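You operate a simulated robot arm through the tools that you are given. There is no shell and no other tool. Be economical: measure what you need, move in short steps, check, and stop when the job is done.

Carry out the task below with a simulated two-armed robot. There is one attempt and no reset: what you move stays moved.

## Task
Hold the small basket on the top of the small wooden bench steady with one hand and put the card that says "nuts" from the top of the wooden bench in it with the other.

The check looks at the end state, three seconds after you hand in, the way a careful person would. Anything else that was tipped, shoved, dropped, spilled or broken makes it a failure.

## Robot
Two 7-joint arms with two-finger parallel grippers on one trunk, on a base that drives. Base frame: it is fixed to the floor where the robot stands at the start and does not move with it; the origin is under the middle of the robot, x ahead of it, y to its left, z up; the surface under the hand at the start is at about z = 800. Readings come in mm, degrees, newtons and seconds.
The left shoulder is at the start at [70, 130, 1187], the right one opposite. With the tool pointing down near the work surface each hand reaches from about 100 to 500 mm from the robot's upright axis, wherever it stands, measured 20 degrees to its own side. Places, roughly: small basket [2500, -1250, 750]. Payload 1.57 kg a hand.
Tool frame (each hand has its own): the origin (TCP) lies between the finger pads and is the grasp point; the fingertips stand 30 mm ahead of it; z points along the fingers, y is the line along which they close. Largest opening 80 mm; finger width 17, thickness 12; the body of the gripper, 40 by 82 mm, starts 80 mm behind the TCP.
Orientation is told as [roll, pitch, yaw] about the base's x, y, z axes, in that order, counted from this pose: with the fingers straight down and closing along the base's y, the tool's x points along the base's -x, its y along +y and its z along -z.

## Interface
- The arms move only by the tool drive_tool. It takes "left_series", "right_series" or both (then of equal length, played together; a hand with none holds still); each is a list of rows, each a list of 7 numbers: the shift along the base's x, y, z in mm, then the turn, a rotation vector about the base's x, y, z in degrees, then the opening, from 0 (shut) to 1 (fully open). In form: [[x, y, z, wx, wy, wz, hand], ...]. A call has 1 to 12 rows; each row shifts and turns the commanded pose from where the row before left it. A row lasts 0.2 s, in which the tool goes at most 50 mm and 8.6 degrees; a call with a longer step from one row to the next is refused whole, and so is a gripper value outside its range. A pose out of reach is approached as far as the arm can. The call stops where the force on the tool passes 40 N (or 10 N more than at its start, if that is more) or the arm is blocked; 0.2 s more then pass. The fingers move at their own pace (about 108 mm/s each) and stop on an object; they squeeze with about 29 N. The grip force told is the motor's: it shows also when the fingers shut on nothing. Time passes only in rows, and 0.2 s behind the last, so rows that do not move let the fingers close. The reply holds the time, the measured pose of the TCP, the force on the tool along the base axes, the opening and the grip force, in the units named above and with some noise, with the torque about the TCP (base axes, N m) and any sound that the robot's microphone picked up.
- Cameras (640 x 400 px; columns grow to the right, rows downward): "scene" is now at [115, 39.4, 1391.9]; the picture's right is [0.53, -0.85, -0.00], its down [-0.67, -0.41, -0.62] and it looks along [0.53, 0.33, -0.79] (base axes); focal length 281 px, centre (320, 200). "left" rides on the left gripper at [72, 7, -122] in its tool frame; the picture's right is [-0.09, 1.00, 0.00], its down [-0.84, -0.08, -0.54] and it looks along [-0.54, -0.05, 0.84] (tool axes); focal length 238 px, centre (320, 200). "right" rides on the right gripper at [72, -7, -122] in its tool frame; the picture's right is [0.09, 1.00, 0.00], its down [-0.84, 0.08, -0.54] and it looks along [-0.54, 0.05, 0.84] (tool axes); focal length 238 px, centre (320, 200). There is no depth. A picture from a camera that has moved, and an enlarged one, comes with that camera's place and axes in the base frame and with its lens.
- grab_frame(camera): a new picture of that camera. The clock stands still meanwhile.
- move_column(by): slides the trunk up (or, below 0, down) by that many mm; the arms and the scene camera ride with it, the base frame stays. It gives what a move gives, with no picture.
- drive_base(legs): drives the robot by 1 to 6 legs, each [ahead, left, turn to the left] in mm, mm and degrees, along the robot's own axes; the way and the turn of a leg run together, so that a leg with both is an arc; at most 1500 mm and 180 degrees a leg. The arms and the cameras ride along, it lands a little off, and it stops where it bumps. It gives what a move gives.
- pan_tilt(pan, tilt): turns the head with the scene camera to pan (to the left, within 86 degrees either way) and tilt (down, from -29 to 69), counted from straight ahead of the robot. It gives what a move gives.
- zoom(camera, box): a new picture of the part [left, top, right, bottom] of that camera's present view, enlarged. The clock stands still meanwhile.
- finish_job(): hands the job in; it is judged then, once.

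Go step by step. Nothing tells you exact positions but the pictures and the camera data: compare them with the known pose of the tool, close in by small moves and look again before you grip or let go. The budget is 120 turns and 92 pictures, counting those below and the enlarged ones. Unless the task says otherwise, let go and move clear before handing in, and close with one line.

The tools are called after ">>>" as name(argument=value, ...) on one line, values as JSON. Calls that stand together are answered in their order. drive_tool: Moves the arms, as the interface text tells. Its arguments: {"type":"object","properties":{"left_series":{"type":"array","items":{"type":"array","items":{"type":"number"}}},"right_series":{"type":"array","items":{"type":"array","items":{"type":"number"}}}},"required":[]} The other tools are called the same way: move_column (by) slides the trunk up or down; drive_base (legs) drives the base; pan_tilt (pan, tilt) turns the head that bears the scene camera; grab_frame (camera) takes a picture; zoom (camera, box) takes an enlarged picture of a part of a camera's view; finish_job () hands the job in.

At the start:

```text
t: 0.0
left_eef_pos: [320.6, 332.4, 1054.8]
left_orientation: [0.0, 0.0, 0.0]
left_ft_force: [0.6, 0.4, 0.2]
left_ft_torque: [0.0, -0.01, -0.03]
left_grip_width: 79.7
left_grip_force: 0.1
right_eef_pos: [272.6, -46.5, 1026.0]
right_orientation: [-0.1, 0.1, 0.1]
right_ft_force: [1.1, -0.6, -0.3]
right_ft_torque: [-0.03, 0.0, 0.0]
right_grip_width: 79.8
right_grip_force: 0.0
trunk travel left (down, up): [-825.0, 115.0]
robot x, y, heading: [1.1, 2.8, 0.2]
head pan, tilt: [31.8, 51.8]
```

scene: 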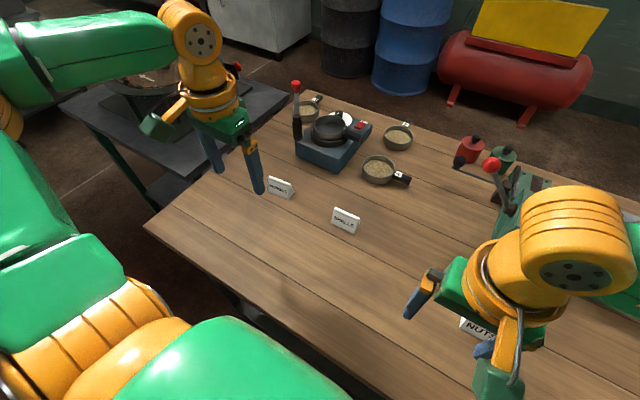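
right: 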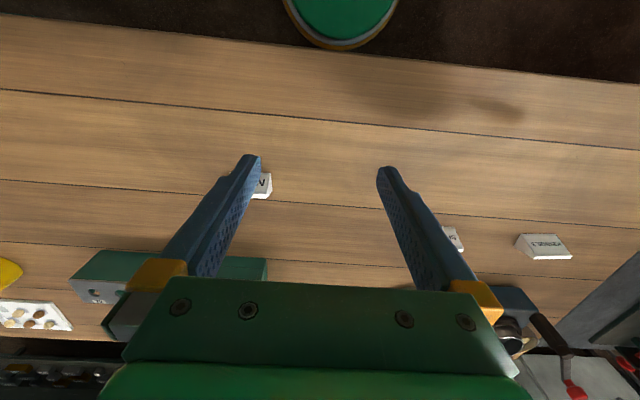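
left: 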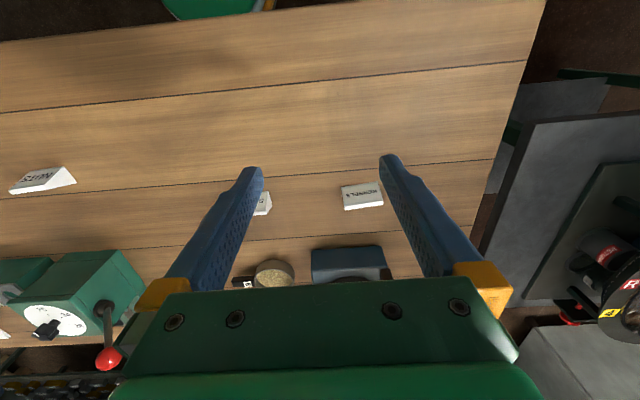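

I see a wooden bench with three tent cards; the "NUTS" one is near the right hand. I'll look at it, and towards the small bench with the basket to the right and ahead.

>>> pan_tilt(pan=-20, tilt=45)

>>> grab_frame(camera="scene")

>>> pan_tilt(pan=-30, tilt=10)

>>> grab_frame(camera="scene")

```text
t: 1.2
left_eef_pos: [319.3, 331.5, 1054.4]
left_orientation: [0.0, 0.0, 0.0]
left_ft_force: [0.1, -0.4, 0.5]
left_ft_torque: [-0.01, 0.01, -0.01]
left_grip_width: 79.8
left_grip_force: 0.2
right_eef_pos: [272.7, -46.5, 1027.0]
right_orientation: [0.0, 0.0, 0.0]
right_ft_force: [-0.1, -0.2, -0.4]
right_ft_torque: [0.0, 0.0, -0.03]
right_grip_width: 80.0
right_grip_force: 0.0
trunk travel left (down, up): [-825.0, 115.0]
robot x, y, heading: [0.3, -1.0, -0.1]
head pan, tilt: [-20.0, 45.0]
```

```text
88 pictures are left
camera scene: at [127.4, -27.9, 1401.2], right [-0.34, -0.94, 0.0], down [-0.66, 0.24, -0.71], along [0.66, -0.24, -0.71], focal length 281 px, centre (320, 200)
```

scene: 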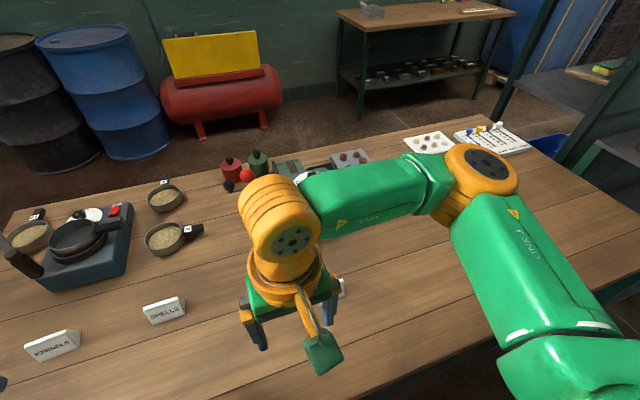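

```text
t: 2.2
left_eef_pos: [319.8, 332.5, 1056.1]
left_orientation: [0.0, 0.0, 0.0]
left_ft_force: [-0.7, -0.2, -0.9]
left_ft_torque: [0.03, 0.01, 0.02]
left_grip_width: 80.0
left_grip_force: 0.2
right_eef_pos: [273.6, -46.6, 1027.1]
right_orientation: [0.0, 0.1, 0.1]
right_ft_force: [0.1, -0.1, -0.4]
right_ft_torque: [-0.01, -0.01, 0.02]
right_grip_width: 80.0
right_grip_force: 0.1
trunk travel left (down, up): [-825.0, 115.0]
robot x, y, heading: [-4.7, -3.0, 0.0]
head pan, tilt: [-30.0, 10.0]
```

```text
87 pictures are left
camera scene: at [131.5, -46.6, 1456.1], right [-0.5, -0.87, 0.0], down [-0.15, 0.09, -0.98], along [0.85, -0.49, -0.17], focal length 281 px, centre (320, 200)
```

scene: 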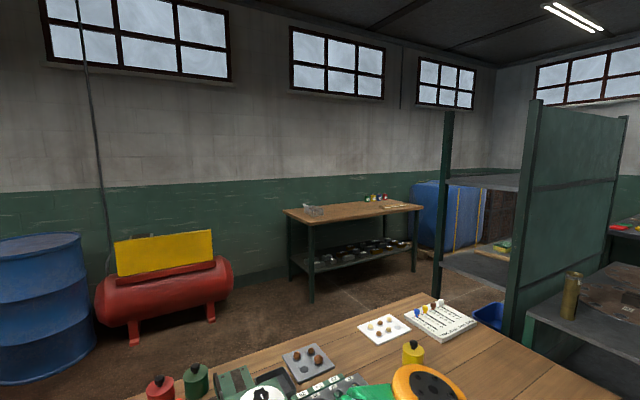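

The basket is on the small bench at the far wall, and the NUTS card is about (396,-155) on the wooden bench. I move the right hand over to look at the card properly.

>>> drive_tool(right_series=[[0, -36, 0, 0, 0, 0, 1], [0, -36, 0, 0, 0, 0, 1], [0, -36, 0, 0, 0, 0, 1]])

>>> grab_frame(camera="right")

>>> pan_tilt(pan=-5, tilt=60)

>>> grab_frame(camera="scene")

```text
t: 3.0
left_eef_pos: [319.1, 330.8, 1057.5]
left_orientation: [0.1, 0.0, 0.0]
left_ft_force: [0.2, 0.1, 1.0]
left_ft_torque: [0.02, -0.02, 0.02]
left_grip_width: 79.7
left_grip_force: 0.1
right_eef_pos: [275.5, -155.3, 1027.0]
right_orientation: [0.0, 0.1, 0.1]
right_ft_force: [0.3, 0.5, 0.1]
right_ft_torque: [0.02, 0.03, -0.03]
right_grip_width: 80.0
right_grip_force: 0.0
trunk travel left (down, up): [-825.0, 115.0]
robot x, y, heading: [1.9, 3.7, -0.1]
head pan, tilt: [-30.0, 10.0]
```

```text
86 pictures are left
camera right: at [203.9, -162.0, 1148.2], right [-0.09, 1.0, 0.0], down [0.84, 0.08, 0.54], along [0.54, 0.05, -0.84], focal length 238 px, centre (320, 200)
```

right: 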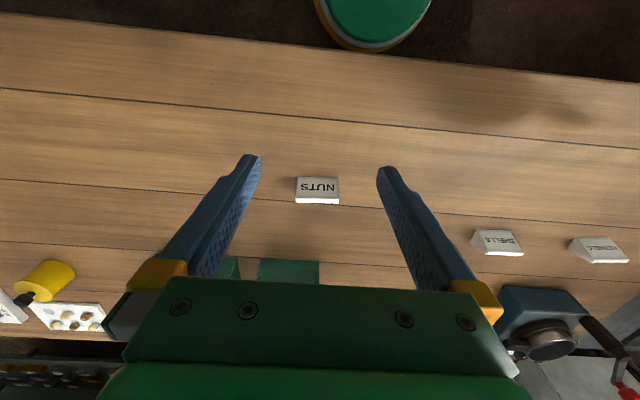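

```text
t: 4.2
left_eef_pos: [320.9, 332.5, 1056.7]
left_orientation: [0.0, 0.1, 0.1]
left_ft_force: [0.0, 0.2, -0.4]
left_ft_torque: [-0.01, 0.01, 0.03]
left_grip_width: 80.2
left_grip_force: 0.0
right_eef_pos: [275.9, -154.5, 1025.5]
right_orientation: [0.1, 0.1, -0.1]
right_ft_force: [0.6, 0.0, 0.9]
right_ft_torque: [0.0, 0.01, 0.02]
right_grip_width: 80.0
right_grip_force: 0.0
trunk travel left (down, up): [-825.0, 115.0]
robot x, y, heading: [-2.4, 0.0, 0.2]
head pan, tilt: [-5.0, 60.0]
```

```text
85 pictures are left
camera scene: at [117.4, -6.3, 1381.8], right [-0.09, -1.0, 0.0], down [-0.86, 0.08, -0.5], along [0.5, -0.04, -0.87], focal length 281 px, centre (320, 200)
```

scene: 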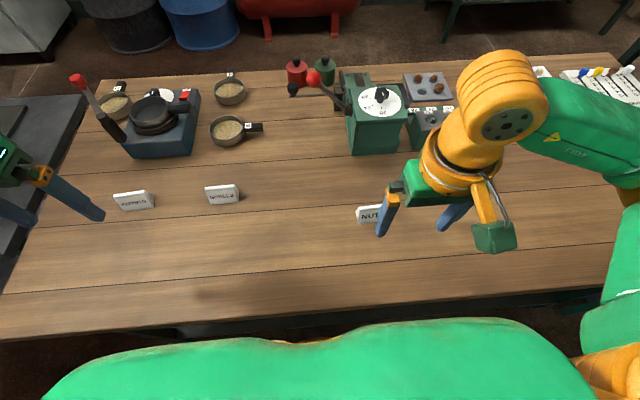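

The NUTS card is between the fingers in view. I zoom in to get its size and angle.

>>> zoom(camera="right", box=[270, 155, 366, 215])

>>> zoom(camera="scene", box=[100, 140, 420, 340])

```text
6.67 times, centred on (318, 185) of right
camera zoom: at [204.5, -160.1, 1148.3], right [-0.09, 1.0, 0.0], down [0.84, 0.08, 0.54], along [0.54, 0.05, -0.84], focal length 1589 px, centre (333, 300)
```

zoom: 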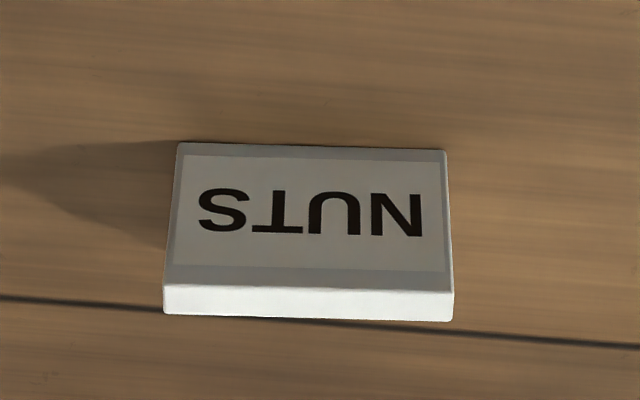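

```text
2.00 times, centred on (260, 240) of scene
camera zoom: at [117.4, -6.3, 1381.8], right [-0.09, -1.0, 0.0], down [-0.86, 0.08, -0.5], along [0.5, -0.04, -0.87], focal length 562 px, centre (440, 120)
```

zoom: 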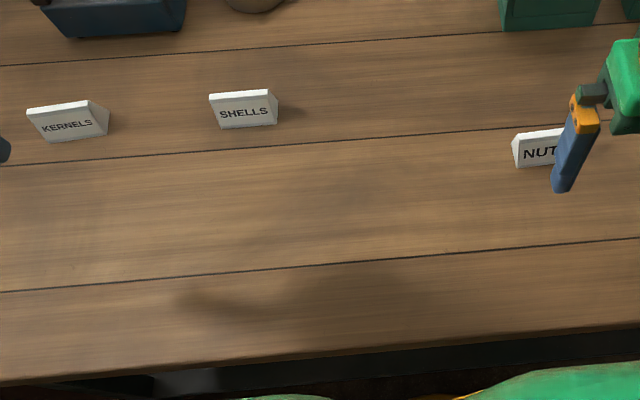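

The card is a wedge about 66 mm wide with upright ends. Before choosing the grip I look at the basket and the small bench.

>>> pan_tilt(pan=-28, tilt=15)

>>> zoom(camera="scene", box=[265, 150, 425, 250])

>>> zoom(camera="left", box=[0, 150, 96, 210])

```text
t: 5.3
left_eef_pos: [320.5, 332.2, 1056.6]
left_orientation: [-0.1, -0.1, 0.0]
left_ft_force: [-0.4, 0.9, -0.2]
left_ft_torque: [-0.01, 0.03, 0.01]
left_grip_width: 80.0
left_grip_force: 0.0
right_eef_pos: [275.4, -154.3, 1025.6]
right_orientation: [0.0, 0.1, 0.0]
right_ft_force: [0.3, 0.0, 0.0]
right_ft_torque: [0.03, -0.02, 0.02]
right_grip_width: 79.7
right_grip_force: 0.1
trunk travel left (down, up): [-825.0, 115.0]
robot x, y, heading: [1.5, 2.6, 0.1]
head pan, tilt: [-28.0, 15.0]
```

```text
4.00 times, centred on (345, 200) of scene
camera zoom: at [133.5, -44.0, 1447.9], right [-0.47, -0.88, 0.0], down [-0.23, 0.12, -0.97], along [0.85, -0.45, -0.26], focal length 1124 px, centre (220, 200)
```

zoom: 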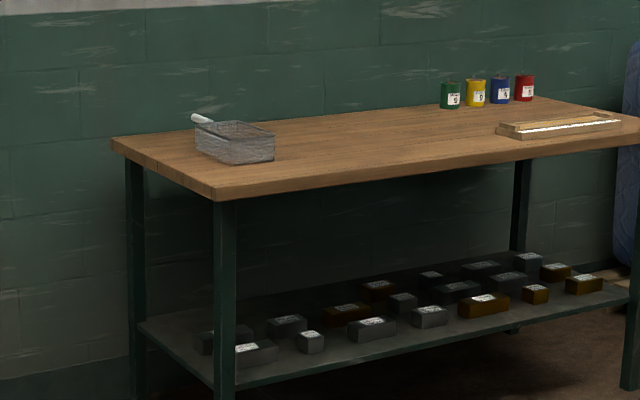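

```text
6.67 times, centred on (48, 180) of left
camera zoom: at [247.4, 337.9, 1178.0], right [0.09, 1.0, 0.0], down [0.84, -0.08, 0.54], along [0.54, -0.05, -0.84], focal length 1589 px, centre (2133, 333)
```

zoom: 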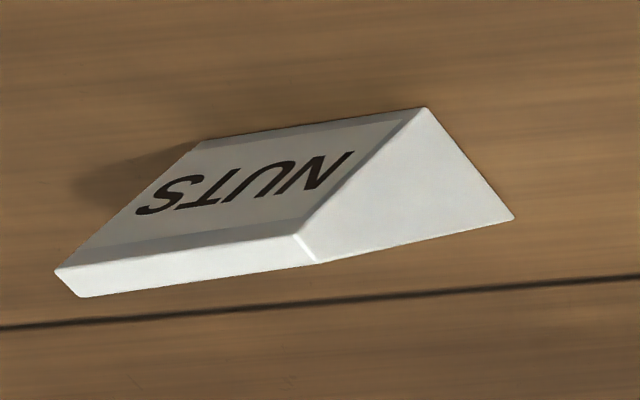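

The card is a solid tent block: base roughly x 381–416, y -184…-119, about 45 mm tall, yaw about +4°. I'll grip it by its two upright ends, so first hover above it with the right hand and look.

>>> drive_tool(right_series=[[31, 1, -31, 0, 0, 2, 1], [31, 1, -31, 0, 0, 2, 1], [31, 1, -32, 0, 0, 0, 1], [30, 1, -32, 0, 0, 0, 1], [0, 0, 0, 0, 0, 0, 1]])

>>> grab_frame(camera="right")

>>> zoom(camera="left", box=[0, 100, 160, 200])

```text
t: 6.5
left_eef_pos: [318.9, 331.7, 1056.4]
left_orientation: [0.0, 0.1, 0.0]
left_ft_force: [-0.3, 0.6, -0.4]
left_ft_torque: [-0.01, -0.04, 0.02]
left_grip_width: 80.0
left_grip_force: 0.1
right_eef_pos: [397.5, -149.2, 899.8]
right_orientation: [0.0, 0.0, 4.1]
right_ft_force: [0.1, -0.4, 0.4]
right_ft_torque: [0.01, -0.01, 0.0]
right_grip_width: 80.1
right_grip_force: 0.1
trunk travel left (down, up): [-825.0, 115.0]
robot x, y, heading: [0.5, -3.7, -0.1]
head pan, tilt: [-28.0, 15.0]
```

```text
80 pictures are left
camera right: at [327.7, -160.6, 1021.8], right [-0.16, 0.99, 0.0], down [0.83, 0.14, 0.54], along [0.53, 0.09, -0.84], focal length 238 px, centre (320, 200)
```

right: 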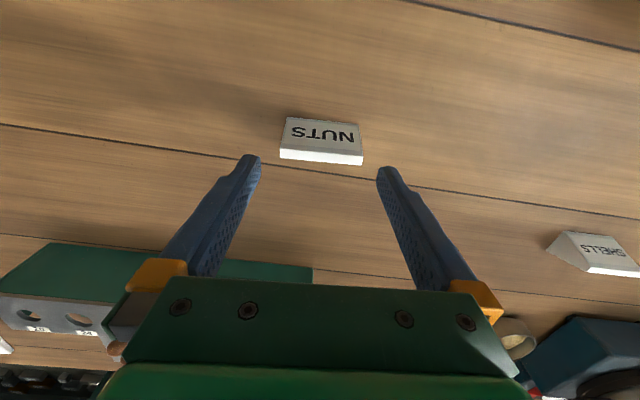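

```text
4.00 times, centred on (80, 150) of left
camera zoom: at [247.2, 337.7, 1178.1], right [0.09, 1.0, 0.0], down [0.84, -0.08, 0.54], along [0.54, -0.05, -0.84], focal length 953 px, centre (1280, 400)
```

zoom: 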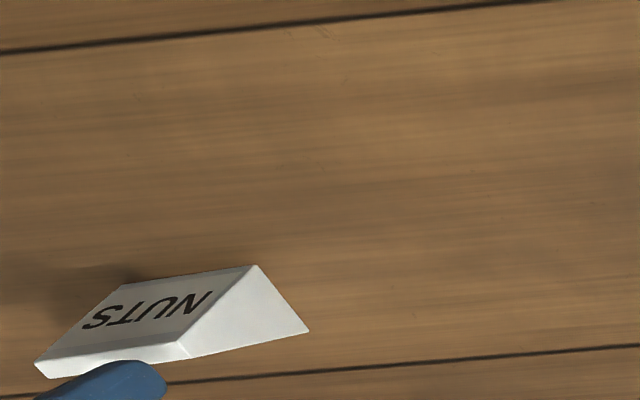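

Alignment is good (card centre about (399,-147), yaw 4°). I shift slightly and descend around the ends.

>>> drive_tool(right_series=[[1, 2, -20, 0, 0, 0, 1], [0, 0, -20, 0, 0, 0, 1], [0, 0, -12, 0, 0, 0, 1], [0, 0, -8, 0, 0, 0, 1]])

>>> grab_frame(camera="right")

```text
t: 7.5
left_eef_pos: [321.1, 333.0, 1054.9]
left_orientation: [0.0, 0.0, 0.0]
left_ft_force: [-0.4, -0.6, -0.1]
left_ft_torque: [0.03, 0.01, -0.02]
left_grip_width: 80.0
left_grip_force: 0.1
right_eef_pos: [397.1, -149.7, 841.6]
right_orientation: [0.0, 0.2, 4.1]
right_ft_force: [-0.4, -0.2, -0.4]
right_ft_torque: [-0.02, -0.02, 0.02]
right_grip_width: 80.0
right_grip_force: 0.0
trunk travel left (down, up): [-825.0, 115.0]
robot x, y, heading: [3.7, 0.7, -0.1]
head pan, tilt: [-28.0, 15.0]
```

```text
78 pictures are left
camera right: at [326.0, -159.5, 963.5], right [-0.16, 0.99, 0.0], down [0.83, 0.14, 0.54], along [0.53, 0.09, -0.84], focal length 238 px, centre (320, 200)
```

right: 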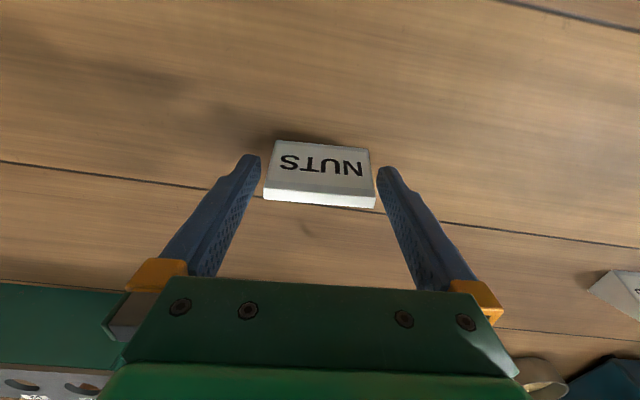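

The card sits between the fingers. I close the right hand.

>>> drive_tool(right_series=[[0, 0, 0, 0, 0, 0, 0.7], [0, 0, 0, 0, 0, 0, 0.5], [0, 0, 0, 0, 0, 0, 0.5]])

>>> drive_tool(right_series=[[0, 0, 20, 0, 0, 0, 0.5], [0, 0, 40, 0, 0, 0, 0.5], [0, 0, 40, 0, 0, 0, 0.5], [0, 0, 40, 0, 0, 0, 0.5]])

>>> grab_frame(camera="right")

```text
t: 8.3
left_eef_pos: [319.1, 331.5, 1055.0]
left_orientation: [0.0, 0.0, 0.0]
left_ft_force: [-0.9, -0.2, -0.1]
left_ft_torque: [0.0, -0.03, -0.01]
left_grip_width: 79.9
left_grip_force: 0.2
right_eef_pos: [396.1, -148.1, 842.6]
right_orientation: [0.0, 0.1, 3.9]
right_ft_force: [0.4, 1.1, -0.4]
right_ft_torque: [-0.02, -0.01, 0.0]
right_grip_width: 64.8
right_grip_force: 29.8
trunk travel left (down, up): [-825.0, 115.0]
robot x, y, heading: [0.1, 5.5, -0.1]
head pan, tilt: [-28.0, 15.0]
```

```text
t: 9.3
left_eef_pos: [319.6, 333.7, 1054.6]
left_orientation: [0.0, 0.0, -0.1]
left_ft_force: [-1.1, 0.1, -0.7]
left_ft_torque: [0.06, 0.03, -0.02]
left_grip_width: 79.8
left_grip_force: 0.2
right_eef_pos: [397.3, -146.1, 982.3]
right_orientation: [0.0, 0.0, 4.1]
right_ft_force: [-0.3, 0.5, -0.4]
right_ft_torque: [0.01, 0.01, 0.0]
right_grip_width: 64.8
right_grip_force: 28.7
trunk travel left (down, up): [-825.0, 115.0]
robot x, y, heading: [1.5, 2.3, 0.2]
head pan, tilt: [-28.0, 15.0]
```

```text
77 pictures are left
camera right: at [327.1, -157.8, 1103.7], right [-0.16, 0.99, 0.0], down [0.83, 0.14, 0.54], along [0.53, 0.09, -0.84], focal length 238 px, centre (320, 200)
```

right: 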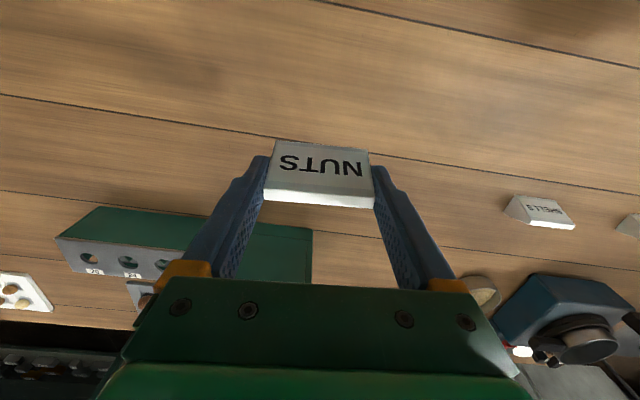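

The card is held (64.8 mm). I tuck the hands back and survey the room for a driving route to the small bench.

>>> drive_tool(right_series=[[-40, -10, 30, 0, 0, 0, 0.5], [-40, -10, 30, 0, 0, 0, 0.5], [-40, -10, 20, 0, 0, 0, 0.5], [-30, -10, 0, 0, 0, 0, 0.5]], left_series=[[-20, -40, 0, 0, 0, 0, 1], [-20, -40, 0, 0, 0, 0, 1], [-20, -40, 0, 0, 0, 0, 1], [-10, -20, 0, 0, 0, 0, 1]])

>>> pan_tilt(pan=-75, tilt=25)

>>> grab_frame(camera="scene")

>>> pan_tilt(pan=65, tilt=25)

>>> grab_frame(camera="scene")

```text
refused: row 1 steps farther than a row can; nothing moved
```

```text
t: 10.5
left_eef_pos: [320.0, 332.6, 1055.5]
left_orientation: [-0.1, -0.1, 0.0]
left_ft_force: [-1.1, 0.6, 0.0]
left_ft_torque: [0.03, 0.03, 0.03]
left_grip_width: 79.9
left_grip_force: 0.1
right_eef_pos: [398.0, -146.4, 981.0]
right_orientation: [0.0, 0.1, 3.9]
right_ft_force: [-0.1, 0.1, -0.1]
right_ft_torque: [0.07, 0.03, -0.01]
right_grip_width: 64.8
right_grip_force: 28.8
trunk travel left (down, up): [-825.0, 115.0]
robot x, y, heading: [-3.1, -2.6, 0.0]
head pan, tilt: [-75.0, 25.0]
```

```text
76 pictures are left
camera scene: at [75.0, -89.2, 1431.8], right [-0.97, -0.26, 0.0], down [-0.11, 0.41, -0.91], along [0.24, -0.88, -0.42], focal length 281 px, centre (320, 200)
```

scene: 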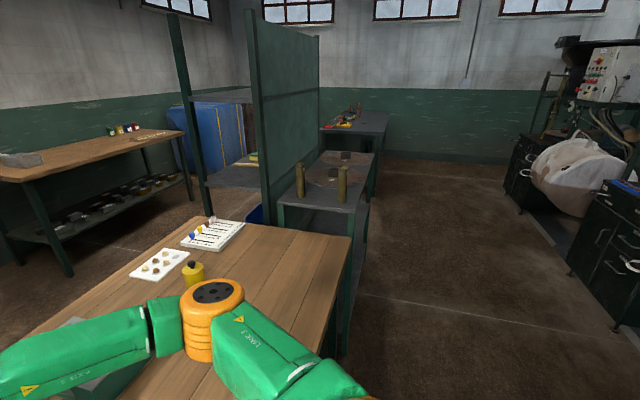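

```text
t: 12.7
left_eef_pos: [319.1, 331.1, 1055.8]
left_orientation: [0.0, -0.1, 0.0]
left_ft_force: [-0.4, 1.0, -0.5]
left_ft_torque: [0.02, -0.02, 0.0]
left_grip_width: 80.0
left_grip_force: 0.0
right_eef_pos: [399.0, -148.9, 979.6]
right_orientation: [0.0, 0.1, 4.0]
right_ft_force: [0.2, 0.6, -0.2]
right_ft_torque: [0.03, -0.01, 0.01]
right_grip_width: 65.1
right_grip_force: 29.3
trunk travel left (down, up): [-825.0, 115.0]
robot x, y, heading: [2.2, -2.5, -0.2]
head pan, tilt: [65.0, 25.0]
```

```text
75 pictures are left
camera scene: at [90.1, 83.2, 1431.8], right [0.91, -0.42, 0.0], down [-0.18, -0.38, -0.91], along [0.38, 0.82, -0.42], focal length 281 px, centre (320, 200)
```

scene: 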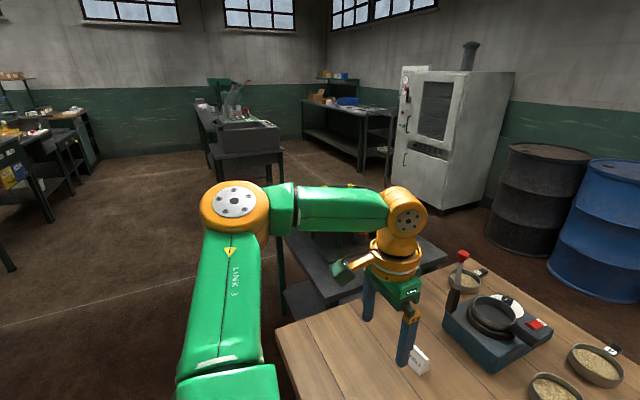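

The card is held but the tuck was refused (step too long). The route to the small bench appears to be round the left: past the dark table, then through the lane behind the wooden bench. I tuck the hands with smaller steps and look left-behind.

>>> drive_tool(right_series=[[-30, -8, 25, 0, 0, -1, 0.5], [-30, -8, 25, 0, 0, -1, 0.5], [-30, -8, 25, 0, 0, -1, 0.5], [-30, -8, 25, 0, 0, -1, 0.5], [-25, -8, 0, 0, 0, 0, 0.5]], left_series=[[-20, -30, 10, 0, 0, 0, 1], [-20, -30, 10, 0, 0, 0, 1], [-20, -30, 10, 0, 0, 0, 1], [-10, -30, 0, 0, 0, 0, 1], [0, 0, 0, 0, 0, 0, 1]])

>>> pan_tilt(pan=86, tilt=30)

>>> grab_frame(camera="scene")

```text
t: 13.9
left_eef_pos: [249.6, 212.2, 1086.9]
left_orientation: [0.0, 0.1, 0.1]
left_ft_force: [0.1, 0.0, 0.7]
left_ft_torque: [0.01, 0.01, 0.01]
left_grip_width: 79.9
left_grip_force: 0.0
right_eef_pos: [249.8, -191.1, 1079.6]
right_orientation: [-0.1, 0.1, 0.0]
right_ft_force: [0.3, -0.1, -1.0]
right_ft_torque: [0.0, 0.0, 0.03]
right_grip_width: 64.5
right_grip_force: 28.8
trunk travel left (down, up): [-825.0, 115.0]
robot x, y, heading: [1.2, -1.6, 0.1]
head pan, tilt: [65.0, 25.0]
```

```text
t: 14.7
left_eef_pos: [250.6, 213.1, 1085.7]
left_orientation: [0.0, 0.0, 0.1]
left_ft_force: [0.0, -0.6, 0.1]
left_ft_torque: [-0.01, 0.01, -0.01]
left_grip_width: 80.3
left_grip_force: 0.1
right_eef_pos: [251.8, -188.3, 1078.4]
right_orientation: [0.0, 0.2, -0.1]
right_ft_force: [-0.3, 0.1, -1.1]
right_ft_torque: [-0.01, 0.0, 0.01]
right_grip_width: 65.2
right_grip_force: 29.1
trunk travel left (down, up): [-825.0, 115.0]
robot x, y, heading: [-0.5, -1.9, 0.4]
head pan, tilt: [85.9, 30.0]
```

```text
74 pictures are left
camera scene: at [57.6, 90.0, 1423.8], right [1.0, -0.07, 0.0], down [-0.04, -0.5, -0.87], along [0.06, 0.86, -0.5], focal length 281 px, centre (320, 200)
```

scene: 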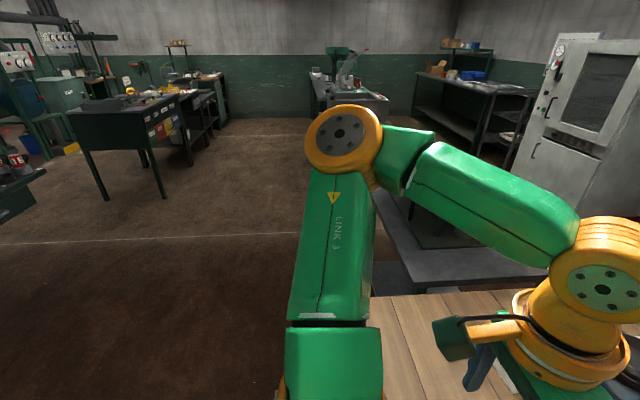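

The floor left and behind is open. I back off and strafe left past the dark table, then look ahead.

>>> drive_base(legs=[[-300, 0, 0], [0, 1000, 0], [0, 1050, 0]])

>>> pan_tilt(pan=0, tilt=35)

>>> grab_frame(camera="scene")

```text
t: 26.6
left_eef_pos: [-120.4, 2260.6, 1085.6]
left_orientation: [0.0, 0.0, 2.2]
left_ft_force: [0.0, 0.9, -0.2]
left_ft_torque: [0.01, 0.0, 0.0]
left_grip_width: 80.2
left_grip_force: 0.0
right_eef_pos: [-103.4, 1859.9, 1079.6]
right_orientation: [0.1, 0.1, 2.3]
right_ft_force: [0.7, 1.0, 0.5]
right_ft_torque: [0.03, 0.01, 0.01]
right_grip_width: 65.1
right_grip_force: 28.8
trunk travel left (down, up): [-825.0, 115.0]
robot x, y, heading: [-361.1, 2037.6, 2.1]
head pan, tilt: [85.9, 30.0]
```

```text
t: 28.2
left_eef_pos: [-119.8, 2261.8, 1086.5]
left_orientation: [-0.1, 0.0, 2.2]
left_ft_force: [-0.5, 0.2, 0.0]
left_ft_torque: [0.04, 0.0, -0.01]
left_grip_width: 80.3
left_grip_force: 0.0
right_eef_pos: [-104.4, 1860.1, 1079.5]
right_orientation: [0.0, 0.1, 2.3]
right_ft_force: [-0.3, -0.2, 0.4]
right_ft_torque: [0.02, 0.01, -0.03]
right_grip_width: 64.8
right_grip_force: 28.6
trunk travel left (down, up): [-825.0, 115.0]
robot x, y, heading: [-365.7, 2038.3, 2.2]
head pan, tilt: [0.0, 35.0]
```

```text
73 pictures are left
camera scene: at [-223.3, 2044.2, 1416.0], right [0.04, -1.0, 0.0], down [-0.57, -0.02, -0.82], along [0.82, 0.03, -0.57], focal length 281 px, centre (320, 200)
```

scene: 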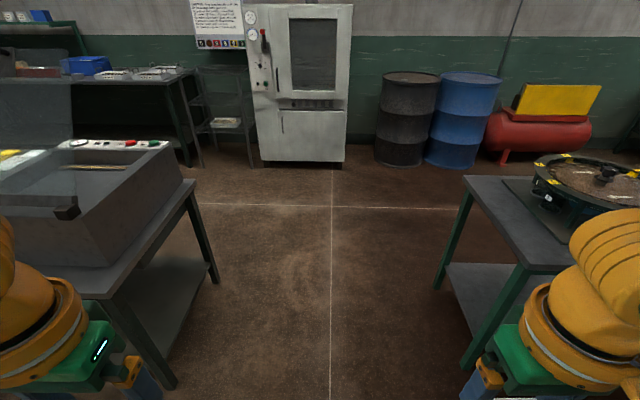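

The gap runs y≈1365–2745, and I'm at y≈2040 so centred. I straighten the heading and drive ahead into the lane at x≈1680.

>>> drive_base(legs=[[0, 0, -2.2], [1000, 0, 0], [1040, 0, 0]])

>>> pan_tilt(pan=-75, tilt=30)

>>> grab_frame(camera="scene")

```text
t: 38.6
left_eef_pos: [1900.2, 2268.9, 1086.5]
left_orientation: [0.0, 0.0, -0.1]
left_ft_force: [0.1, -0.5, -0.4]
left_ft_torque: [0.01, -0.02, 0.0]
left_grip_width: 80.1
left_grip_force: 0.0
right_eef_pos: [1899.0, 1865.4, 1080.4]
right_orientation: [-0.1, 0.0, -0.2]
right_ft_force: [0.3, -0.1, -1.5]
right_ft_torque: [0.01, 0.0, 0.01]
right_grip_width: 64.8
right_grip_force: 28.6
trunk travel left (down, up): [-825.0, 115.0]
robot x, y, heading: [1652.0, 2055.1, -0.4]
head pan, tilt: [0.0, 35.0]
```

```text
t: 40.1
left_eef_pos: [1900.6, 2267.7, 1085.9]
left_orientation: [0.0, 0.0, 0.0]
left_ft_force: [-0.2, 0.0, -0.3]
left_ft_torque: [-0.02, 0.03, -0.02]
left_grip_width: 79.7
left_grip_force: 0.1
right_eef_pos: [1900.5, 1866.6, 1078.5]
right_orientation: [-0.1, 0.1, -0.2]
right_ft_force: [0.6, -0.3, -0.3]
right_ft_torque: [-0.01, -0.01, -0.02]
right_grip_width: 64.9
right_grip_force: 28.8
trunk travel left (down, up): [-825.0, 115.0]
robot x, y, heading: [1647.2, 2054.1, -0.1]
head pan, tilt: [-75.0, 30.0]
```

```text
72 pictures are left
camera scene: at [1724.2, 1968.4, 1423.8], right [-0.97, -0.26, 0.0], down [-0.13, 0.48, -0.87], along [0.22, -0.84, -0.5], focal length 281 px, centre (320, 200)
```

scene: 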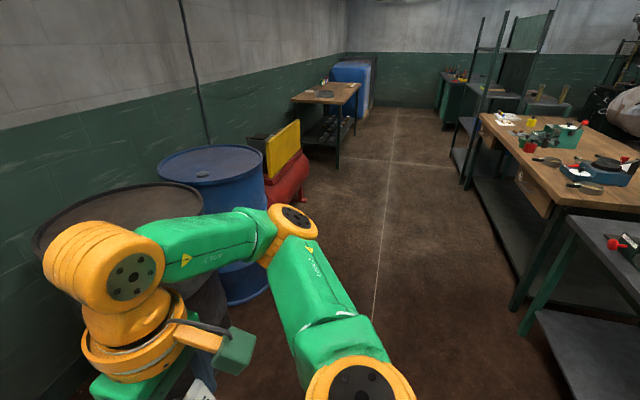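

The lane is clear and the small bench stands at its far end. I turn to face -y and drive along the lane.

>>> drive_base(legs=[[0, 0, -90], [1250, 0, 0], [1150, 0, 0]])

>>> pan_tilt(pan=40, tilt=30)

>>> grab_frame(camera="scene")

```text
t: 55.3
left_eef_pos: [1813.0, -519.2, 1086.1]
left_orientation: [0.0, 0.1, -90.7]
left_ft_force: [0.0, -0.7, -0.1]
left_ft_torque: [0.0, 0.0, 0.0]
left_grip_width: 80.1
left_grip_force: 0.0
right_eef_pos: [1411.2, -514.9, 1080.0]
right_orientation: [0.0, 0.1, -90.6]
right_ft_force: [0.3, -0.5, -0.5]
right_ft_torque: [0.02, 0.01, 0.03]
right_grip_width: 65.1
right_grip_force: 28.7
trunk travel left (down, up): [-825.0, 115.0]
robot x, y, heading: [1604.5, -267.0, -90.8]
head pan, tilt: [-75.0, 30.0]
```

```text
t: 57.3
left_eef_pos: [1812.1, -520.7, 1086.5]
left_orientation: [0.0, 0.0, -90.6]
left_ft_force: [1.0, 0.4, 0.0]
left_ft_torque: [-0.02, 0.02, 0.01]
left_grip_width: 80.1
left_grip_force: 0.0
right_eef_pos: [1410.6, -516.7, 1078.6]
right_orientation: [0.0, 0.0, -90.6]
right_ft_force: [0.9, -0.3, -0.7]
right_ft_torque: [0.03, 0.02, 0.01]
right_grip_width: 65.0
right_grip_force: 28.5
trunk travel left (down, up): [-825.0, 115.0]
robot x, y, heading: [1600.2, -270.5, -90.7]
head pan, tilt: [40.0, 30.0]
```

```text
71 pictures are left
camera scene: at [1660.3, -387.4, 1423.8], right [-0.77, -0.63, 0.0], down [-0.32, 0.39, -0.87], along [0.55, -0.67, -0.5], focal length 281 px, centre (320, 200)
```

scene: 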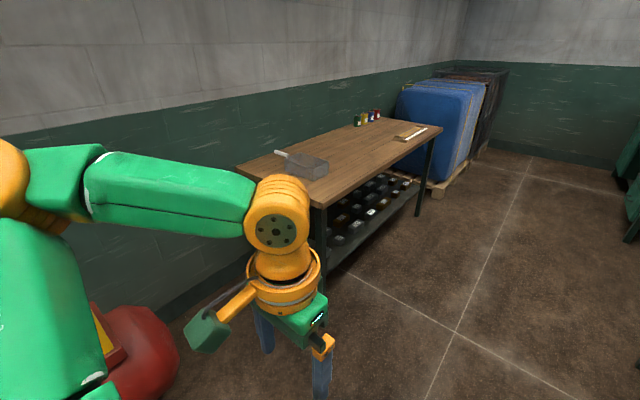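

The small bench's left end is near (2310…2950, -1200), and the basket sits near that end with its handle toward the wall. I move closer to the corner, turned toward the basket, for a better look.

>>> drive_base(legs=[[480, 0, 0], [0, 600, 0], [0, 0, 25]])

>>> pan_tilt(pan=0, tilt=45)

>>> grab_frame(camera="scene")

```text
t: 64.4
left_eef_pos: [2500.3, -900.8, 1087.1]
left_orientation: [0.0, 0.0, -65.5]
left_ft_force: [-0.9, 0.1, -0.9]
left_ft_torque: [0.02, 0.01, -0.01]
left_grip_width: 80.0
left_grip_force: 0.1
right_eef_pos: [2134.0, -1065.8, 1079.0]
right_orientation: [0.0, 0.1, -65.6]
right_ft_force: [-0.4, -0.4, 1.1]
right_ft_torque: [-0.01, 0.0, -0.02]
right_grip_width: 64.7
right_grip_force: 28.5
trunk travel left (down, up): [-825.0, 115.0]
robot x, y, heading: [2202.0, -760.6, -65.7]
head pan, tilt: [40.0, 30.0]
```

```text
t: 65.5
left_eef_pos: [2499.8, -900.3, 1086.5]
left_orientation: [-0.1, 0.0, -65.6]
left_ft_force: [-1.2, 1.0, -0.4]
left_ft_torque: [0.01, 0.01, -0.03]
left_grip_width: 79.9
left_grip_force: 0.0
right_eef_pos: [2133.6, -1066.1, 1080.5]
right_orientation: [0.1, 0.0, -65.5]
right_ft_force: [-0.5, 0.9, 0.6]
right_ft_torque: [-0.01, 0.01, 0.0]
right_grip_width: 64.8
right_grip_force: 28.5
trunk travel left (down, up): [-825.0, 115.0]
robot x, y, heading: [2200.5, -757.7, -65.8]
head pan, tilt: [0.0, 45.0]
```

```text
70 pictures are left
camera scene: at [2258.2, -879.8, 1401.2], right [-0.91, -0.41, 0.0], down [-0.29, 0.64, -0.71], along [0.29, -0.64, -0.71], focal length 281 px, centre (320, 200)
```

scene: 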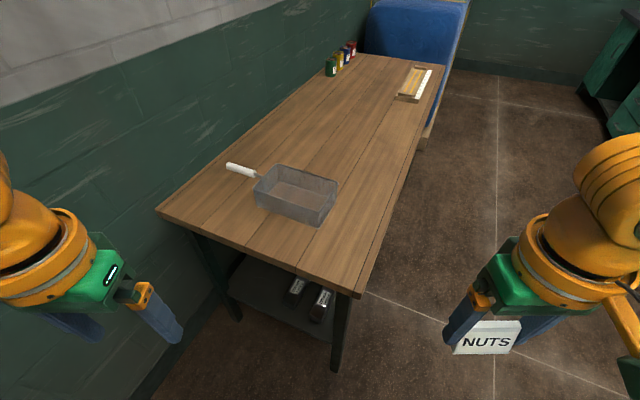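

The bench top is at z≈800 with its corner near (2305,-1180). I zoom on the basket to get its shape.

>>> zoom(camera="scene", box=[210, 140, 370, 240])

```text
4.00 times, centred on (290, 190) of scene
camera zoom: at [2258.2, -879.8, 1401.2], right [-0.91, -0.41, 0.0], down [-0.29, 0.64, -0.71], along [0.29, -0.64, -0.71], focal length 1124 px, centre (440, 240)
```

zoom: 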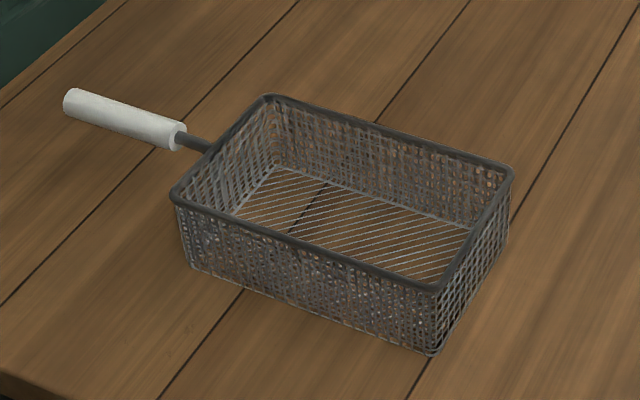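

The basket's rim spans about x 2457–2660, y -1443…-1318, z≈870, with a white handle along +x (x 2690–2790, y≈-1375). My plan is to stand at (2500,-980) heading about -75°; first I check the tank's clearance.

>>> pan_tilt(pan=75, tilt=50)

>>> grab_frame(camera="scene")

```text
t: 67.0
left_eef_pos: [2499.9, -900.7, 1086.0]
left_orientation: [0.0, 0.0, -65.6]
left_ft_force: [-0.1, 0.3, -0.3]
left_ft_torque: [0.04, 0.03, -0.01]
left_grip_width: 80.2
left_grip_force: 0.0
right_eef_pos: [2133.6, -1065.2, 1079.4]
right_orientation: [0.0, 0.1, -65.6]
right_ft_force: [-0.5, 0.1, -0.3]
right_ft_torque: [0.04, -0.01, -0.01]
right_grip_width: 64.8
right_grip_force: 29.4
trunk travel left (down, up): [-825.0, 115.0]
robot x, y, heading: [2201.8, -758.4, -65.9]
head pan, tilt: [75.0, 50.0]
```

```text
68 pictures are left
camera scene: at [2300.6, -793.4, 1394.3], right [0.16, -0.99, 0.0], down [-0.76, -0.12, -0.64], along [0.63, 0.1, -0.77], focal length 281 px, centre (320, 200)
```

scene: 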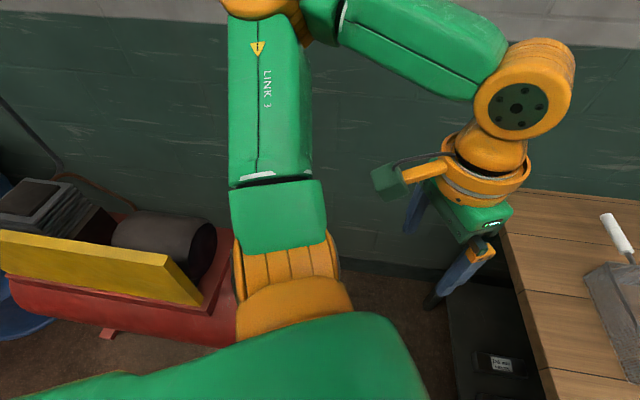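

The tank is well clear. I move left then ahead to stand at the bench end, stopping slightly short to check.

>>> drive_base(legs=[[0, 182, 0], [285, 0, 0], [0, 0, -9]])

>>> pan_tilt(pan=0, tilt=55)

>>> grab_frame(camera="scene")

```text
t: 68.3
left_eef_pos: [2618.6, -859.7, 1086.1]
left_orientation: [-0.1, -0.2, -67.0]
left_ft_force: [0.5, 1.0, 0.3]
left_ft_torque: [-0.08, 0.02, 0.03]
left_grip_width: 79.9
left_grip_force: 0.0
right_eef_pos: [2248.9, -1016.5, 1081.6]
right_orientation: [-0.3, -0.1, -66.9]
right_ft_force: [1.1, -0.1, 0.5]
right_ft_torque: [-0.06, 0.0, 0.02]
right_grip_width: 64.7
right_grip_force: 29.1
trunk travel left (down, up): [-825.0, 115.0]
robot x, y, heading: [2322.9, -717.8, -66.9]
head pan, tilt: [75.0, 50.0]
stopped in leg 1: the robot was blocked; the commanded pose is now the measured one
```

```text
t: 69.8
left_eef_pos: [2616.6, -864.3, 1086.2]
left_orientation: [-0.1, -0.1, -67.0]
left_ft_force: [0.6, 0.4, -0.1]
left_ft_torque: [-0.01, 0.01, 0.03]
left_grip_width: 80.1
left_grip_force: 0.1
right_eef_pos: [2246.2, -1021.8, 1079.8]
right_orientation: [0.0, 0.1, -66.9]
right_ft_force: [0.2, -0.8, -0.2]
right_ft_torque: [0.01, -0.01, 0.0]
right_grip_width: 65.2
right_grip_force: 28.6
trunk travel left (down, up): [-825.0, 115.0]
robot x, y, heading: [2322.5, -714.6, -67.3]
head pan, tilt: [0.0, 55.0]
```

```text
67 pictures are left
camera scene: at [2371.8, -830.0, 1387.7], right [-0.92, -0.39, 0.0], down [-0.32, 0.75, -0.57], along [0.22, -0.53, -0.82], focal length 281 px, centre (320, 200)
```

scene: 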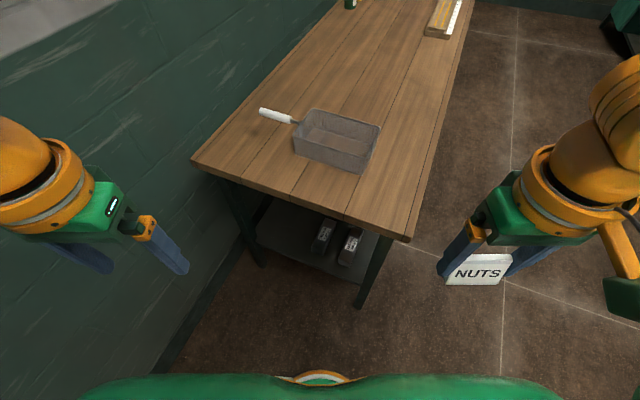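

The base bumped on something at its left rear, likely the tank. I move off diagonally away from it, square up to -90°, then strafe left and check.

>>> drive_base(legs=[[116, -60, 0], [0, 0, -22.7]])

>>> pan_tilt(pan=86, tilt=50)

>>> grab_frame(camera="scene")

```text
t: 72.3
left_eef_pos: [2528.8, -1096.8, 1086.5]
left_orientation: [-0.1, 0.0, -89.3]
left_ft_force: [0.2, -0.1, -0.8]
left_ft_torque: [-0.04, -0.01, -0.04]
left_grip_width: 79.5
left_grip_force: 0.0
right_eef_pos: [2127.0, -1099.4, 1078.8]
right_orientation: [0.0, 0.1, -89.4]
right_ft_force: [0.2, 0.7, 0.4]
right_ft_torque: [0.0, -0.04, -0.04]
right_grip_width: 64.8
right_grip_force: 29.1
trunk travel left (down, up): [-825.0, 115.0]
robot x, y, heading: [2315.3, -848.1, -89.4]
head pan, tilt: [0.0, 55.0]
```

```text
t: 73.9
left_eef_pos: [2527.4, -1096.0, 1085.0]
left_orientation: [0.0, 0.0, -89.4]
left_ft_force: [0.2, 0.3, 0.4]
left_ft_torque: [-0.02, 0.03, 0.0]
left_grip_width: 79.9
left_grip_force: 0.0
right_eef_pos: [2126.4, -1100.6, 1080.0]
right_orientation: [0.0, 0.1, -89.3]
right_ft_force: [0.0, 0.7, -0.2]
right_ft_torque: [0.01, 0.0, 0.01]
right_grip_width: 64.9
right_grip_force: 29.0
trunk travel left (down, up): [-825.0, 115.0]
robot x, y, heading: [2316.4, -849.0, -89.7]
head pan, tilt: [85.9, 50.0]
```

```text
66 pictures are left
camera scene: at [2391.2, -903.5, 1394.3], right [-0.06, -1.0, 0.0], down [-0.76, 0.05, -0.64], along [0.64, -0.04, -0.77], focal length 281 px, centre (320, 200)
```

scene: 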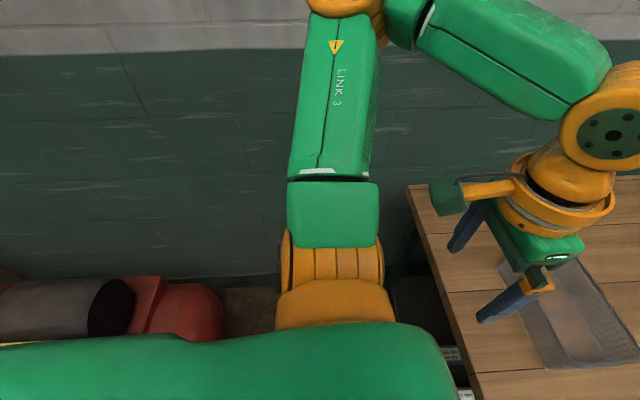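

The tank's end is at y≈-560, and I'm squared at -90° at (2316,-849). I go ahead 80 and strafe left 200 to about (2520,-930).

>>> drive_base(legs=[[80, 0, -0.5], [0, 200, 0]])

>>> pan_tilt(pan=10, tilt=60)

>>> grab_frame(camera="scene")

```text
t: 76.1
left_eef_pos: [2721.4, -1176.6, 1087.6]
left_orientation: [0.2, 0.1, -89.9]
left_ft_force: [-0.4, 0.3, -0.5]
left_ft_torque: [-0.02, -0.05, 0.0]
left_grip_width: 79.9
left_grip_force: 0.1
right_eef_pos: [2318.0, -1178.3, 1079.0]
right_orientation: [0.2, 0.1, -89.9]
right_ft_force: [0.4, -0.5, -0.2]
right_ft_torque: [-0.01, -0.04, -0.02]
right_grip_width: 64.7
right_grip_force: 28.9
trunk travel left (down, up): [-825.0, 115.0]
robot x, y, heading: [2508.0, -928.8, -90.1]
head pan, tilt: [85.9, 50.0]
```

```text
t: 77.6
left_eef_pos: [2722.5, -1177.1, 1086.4]
left_orientation: [0.0, 0.0, -89.8]
left_ft_force: [-0.1, -0.4, 0.0]
left_ft_torque: [0.02, 0.0, 0.02]
left_grip_width: 80.0
left_grip_force: 0.1
right_eef_pos: [2321.4, -1178.2, 1079.8]
right_orientation: [0.0, 0.1, -89.8]
right_ft_force: [0.5, -0.4, -0.1]
right_ft_torque: [0.02, 0.01, 0.0]
right_grip_width: 64.9
right_grip_force: 28.9
trunk travel left (down, up): [-825.0, 115.0]
robot x, y, heading: [2510.3, -930.9, -89.8]
head pan, tilt: [10.0, 60.0]
```

```text
65 pictures are left
camera scene: at [2523.3, -1043.0, 1381.7], right [-0.98, -0.18, 0.0], down [-0.15, 0.85, -0.5], along [0.09, -0.49, -0.87], focal length 281 px, centre (320, 200)
```

scene: 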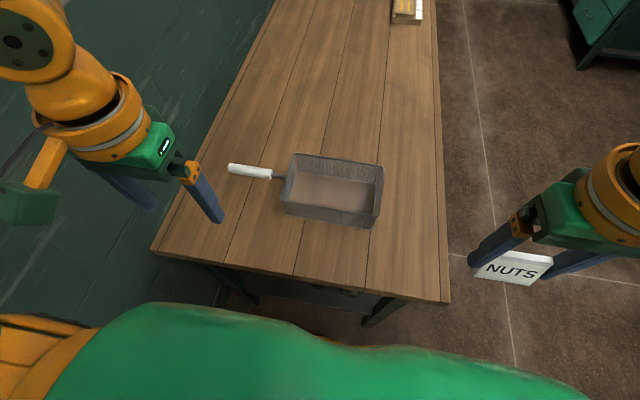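

I'm in place at (2510,-930). I zoom on the basket and handle for exact coordinates.

>>> zoom(camera="scene", box=[220, 130, 400, 242.5])

>>> grab_frame(camera="left")

```text
3.56 times, centred on (310, 186) of scene
camera zoom: at [2523.3, -1043.0, 1381.7], right [-0.98, -0.18, 0.0], down [-0.15, 0.85, -0.5], along [0.09, -0.49, -0.87], focal length 999 px, centre (356, 249)
```

zoom: 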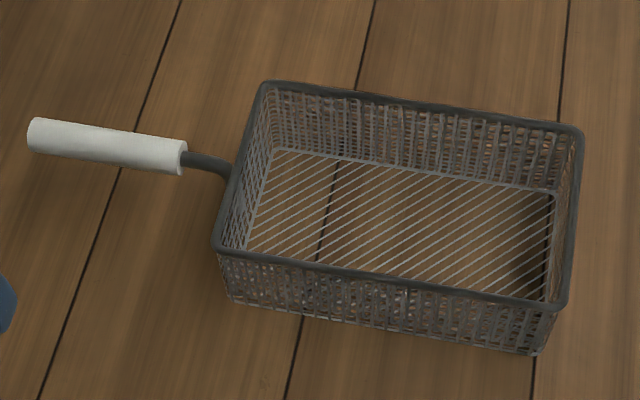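

```text
63 pictures are left
camera left: at [2729.6, -1106.0, 1208.6], right [1.0, -0.09, 0.0], down [-0.08, -0.84, 0.54], along [-0.05, -0.54, -0.84], focal length 238 px, centre (320, 200)
```

left: 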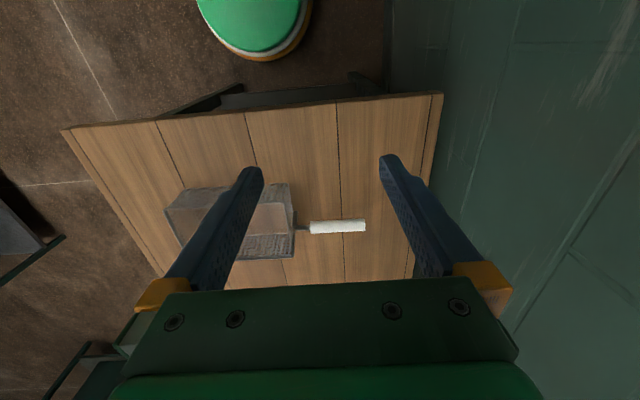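

The handle centre is about (2735,-1373,880) and the basket is aligned with x, centre (2555,-1378). I turn the left hand -90° so it can close across the handle with its camera on the wall side.

>>> drive_tool(left_series=[[0, -10, 0, 0, 0, -8.2, 1], [0, -10, 0, 0, 0, -8.2, 1], [0, -10, 0, 0, 0, -8.2, 1], [0, -10, 0, 0, 0, -8.2, 1], [0, -10, 0, 0, 0, -8.2, 1], [0, -10, 0, 0, 0, -8.2, 1], [0, -10, 0, 0, 0, -8.2, 1], [0, -10, 0, 0, 0, -8.2, 1], [0, -10, 0, 0, 0, -8.2, 1], [0, -10, 0, 0, 0, -8.2, 1], [0, -10, 0, 0, 0, -8.2, 1], [0, 0, 0, 0, 0, 0, 1]])

>>> grab_frame(camera="left")

>>> grab_frame(camera="scene")

```text
t: 80.2
left_eef_pos: [2722.1, -1287.8, 1086.1]
left_orientation: [0.0, 0.0, 179.8]
left_ft_force: [0.4, 0.4, 0.5]
left_ft_torque: [0.04, -0.03, 0.01]
left_grip_width: 79.9
left_grip_force: 0.0
right_eef_pos: [2321.3, -1178.3, 1078.7]
right_orientation: [0.0, 0.0, -89.9]
right_ft_force: [-0.3, -1.1, -0.6]
right_ft_torque: [-0.02, 0.01, 0.0]
right_grip_width: 65.0
right_grip_force: 28.8
trunk travel left (down, up): [-825.0, 115.0]
robot x, y, heading: [2510.4, -924.2, -89.8]
head pan, tilt: [10.0, 60.0]
```

```text
62 pictures are left
camera left: at [2794.0, -1294.7, 1207.7], right [-0.1, -1.0, 0.0], down [-0.84, 0.08, 0.54], along [-0.54, 0.05, -0.84], focal length 238 px, centre (320, 200)
```

left: 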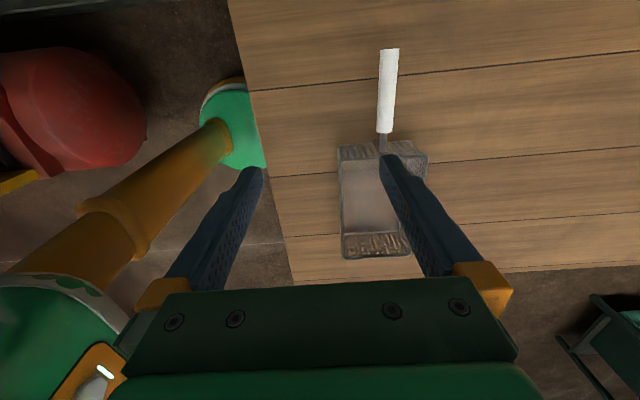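

```text
61 pictures are left
camera scene: at [2523.0, -1042.9, 1381.7], right [-0.98, -0.17, 0.0], down [-0.15, 0.85, -0.5], along [0.09, -0.49, -0.87], focal length 281 px, centre (320, 200)
```

scene: 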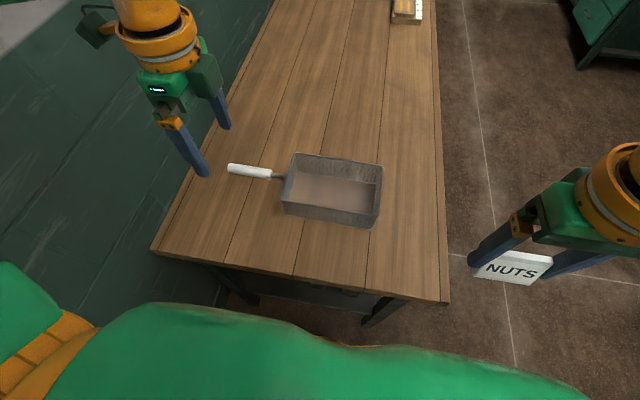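

The turn worked, and the handle lies at y≈-1375 from x 2686–2785. I bring the left hand above it.

>>> drive_tool(left_series=[[3, -30, -30, 0, 0, 0, 1], [3, -29, -30, 0, 0, 0, 1], [3, -28, -30, 0, 0, 0, 1], [2, 0, -40, 0, 0, 0, 1], [0, 0, 0, 0, 0, 0, 1]])

>>> grab_frame(camera="left")

>>> zoom(camera="scene", box=[160, 80, 400, 230])

```text
t: 81.4
left_eef_pos: [2739.5, -1356.0, 961.4]
left_orientation: [0.1, 0.1, 180.0]
left_ft_force: [0.1, 0.1, -0.3]
left_ft_torque: [0.03, -0.03, 0.01]
left_grip_width: 80.2
left_grip_force: 0.1
left hand out of reach, approached as far as the arm can: row 3, 4
right_eef_pos: [2321.0, -1177.7, 1078.4]
right_orientation: [0.0, 0.1, -89.9]
right_ft_force: [0.3, 0.4, -0.6]
right_ft_torque: [0.03, 0.03, -0.02]
right_grip_width: 64.8
right_grip_force: 28.6
trunk travel left (down, up): [-825.0, 115.0]
robot x, y, heading: [2505.9, -927.2, -89.9]
head pan, tilt: [10.0, 60.0]
```

```text
60 pictures are left
camera left: at [2811.1, -1364.0, 1083.3], right [-0.09, -1.0, 0.0], down [-0.84, 0.08, 0.54], along [-0.54, 0.05, -0.84], focal length 238 px, centre (320, 200)
```

left: 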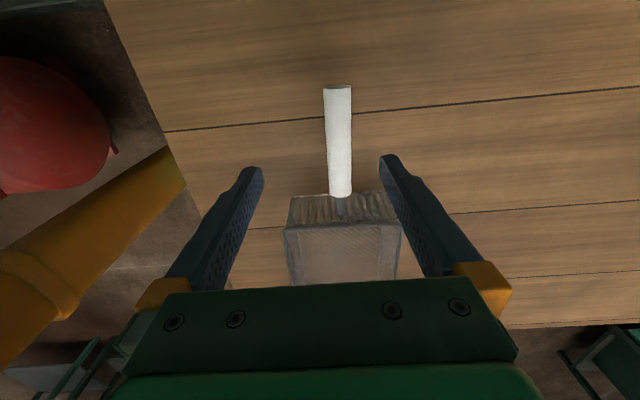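

```text
2.67 times, centred on (280, 155) of scene
camera zoom: at [2522.6, -1043.2, 1381.7], right [-0.98, -0.17, 0.0], down [-0.15, 0.85, -0.5], along [0.09, -0.49, -0.87], focal length 749 px, centre (427, 320)
```

zoom: 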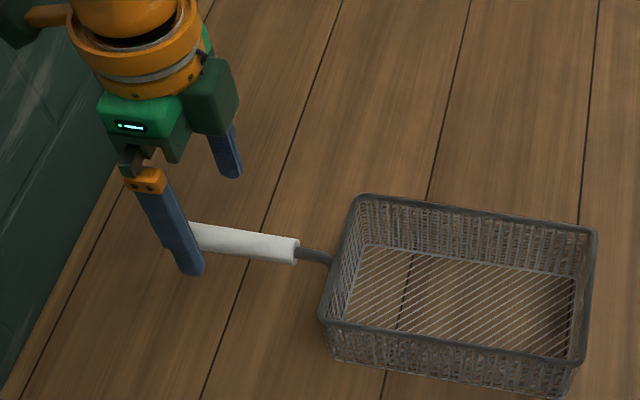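

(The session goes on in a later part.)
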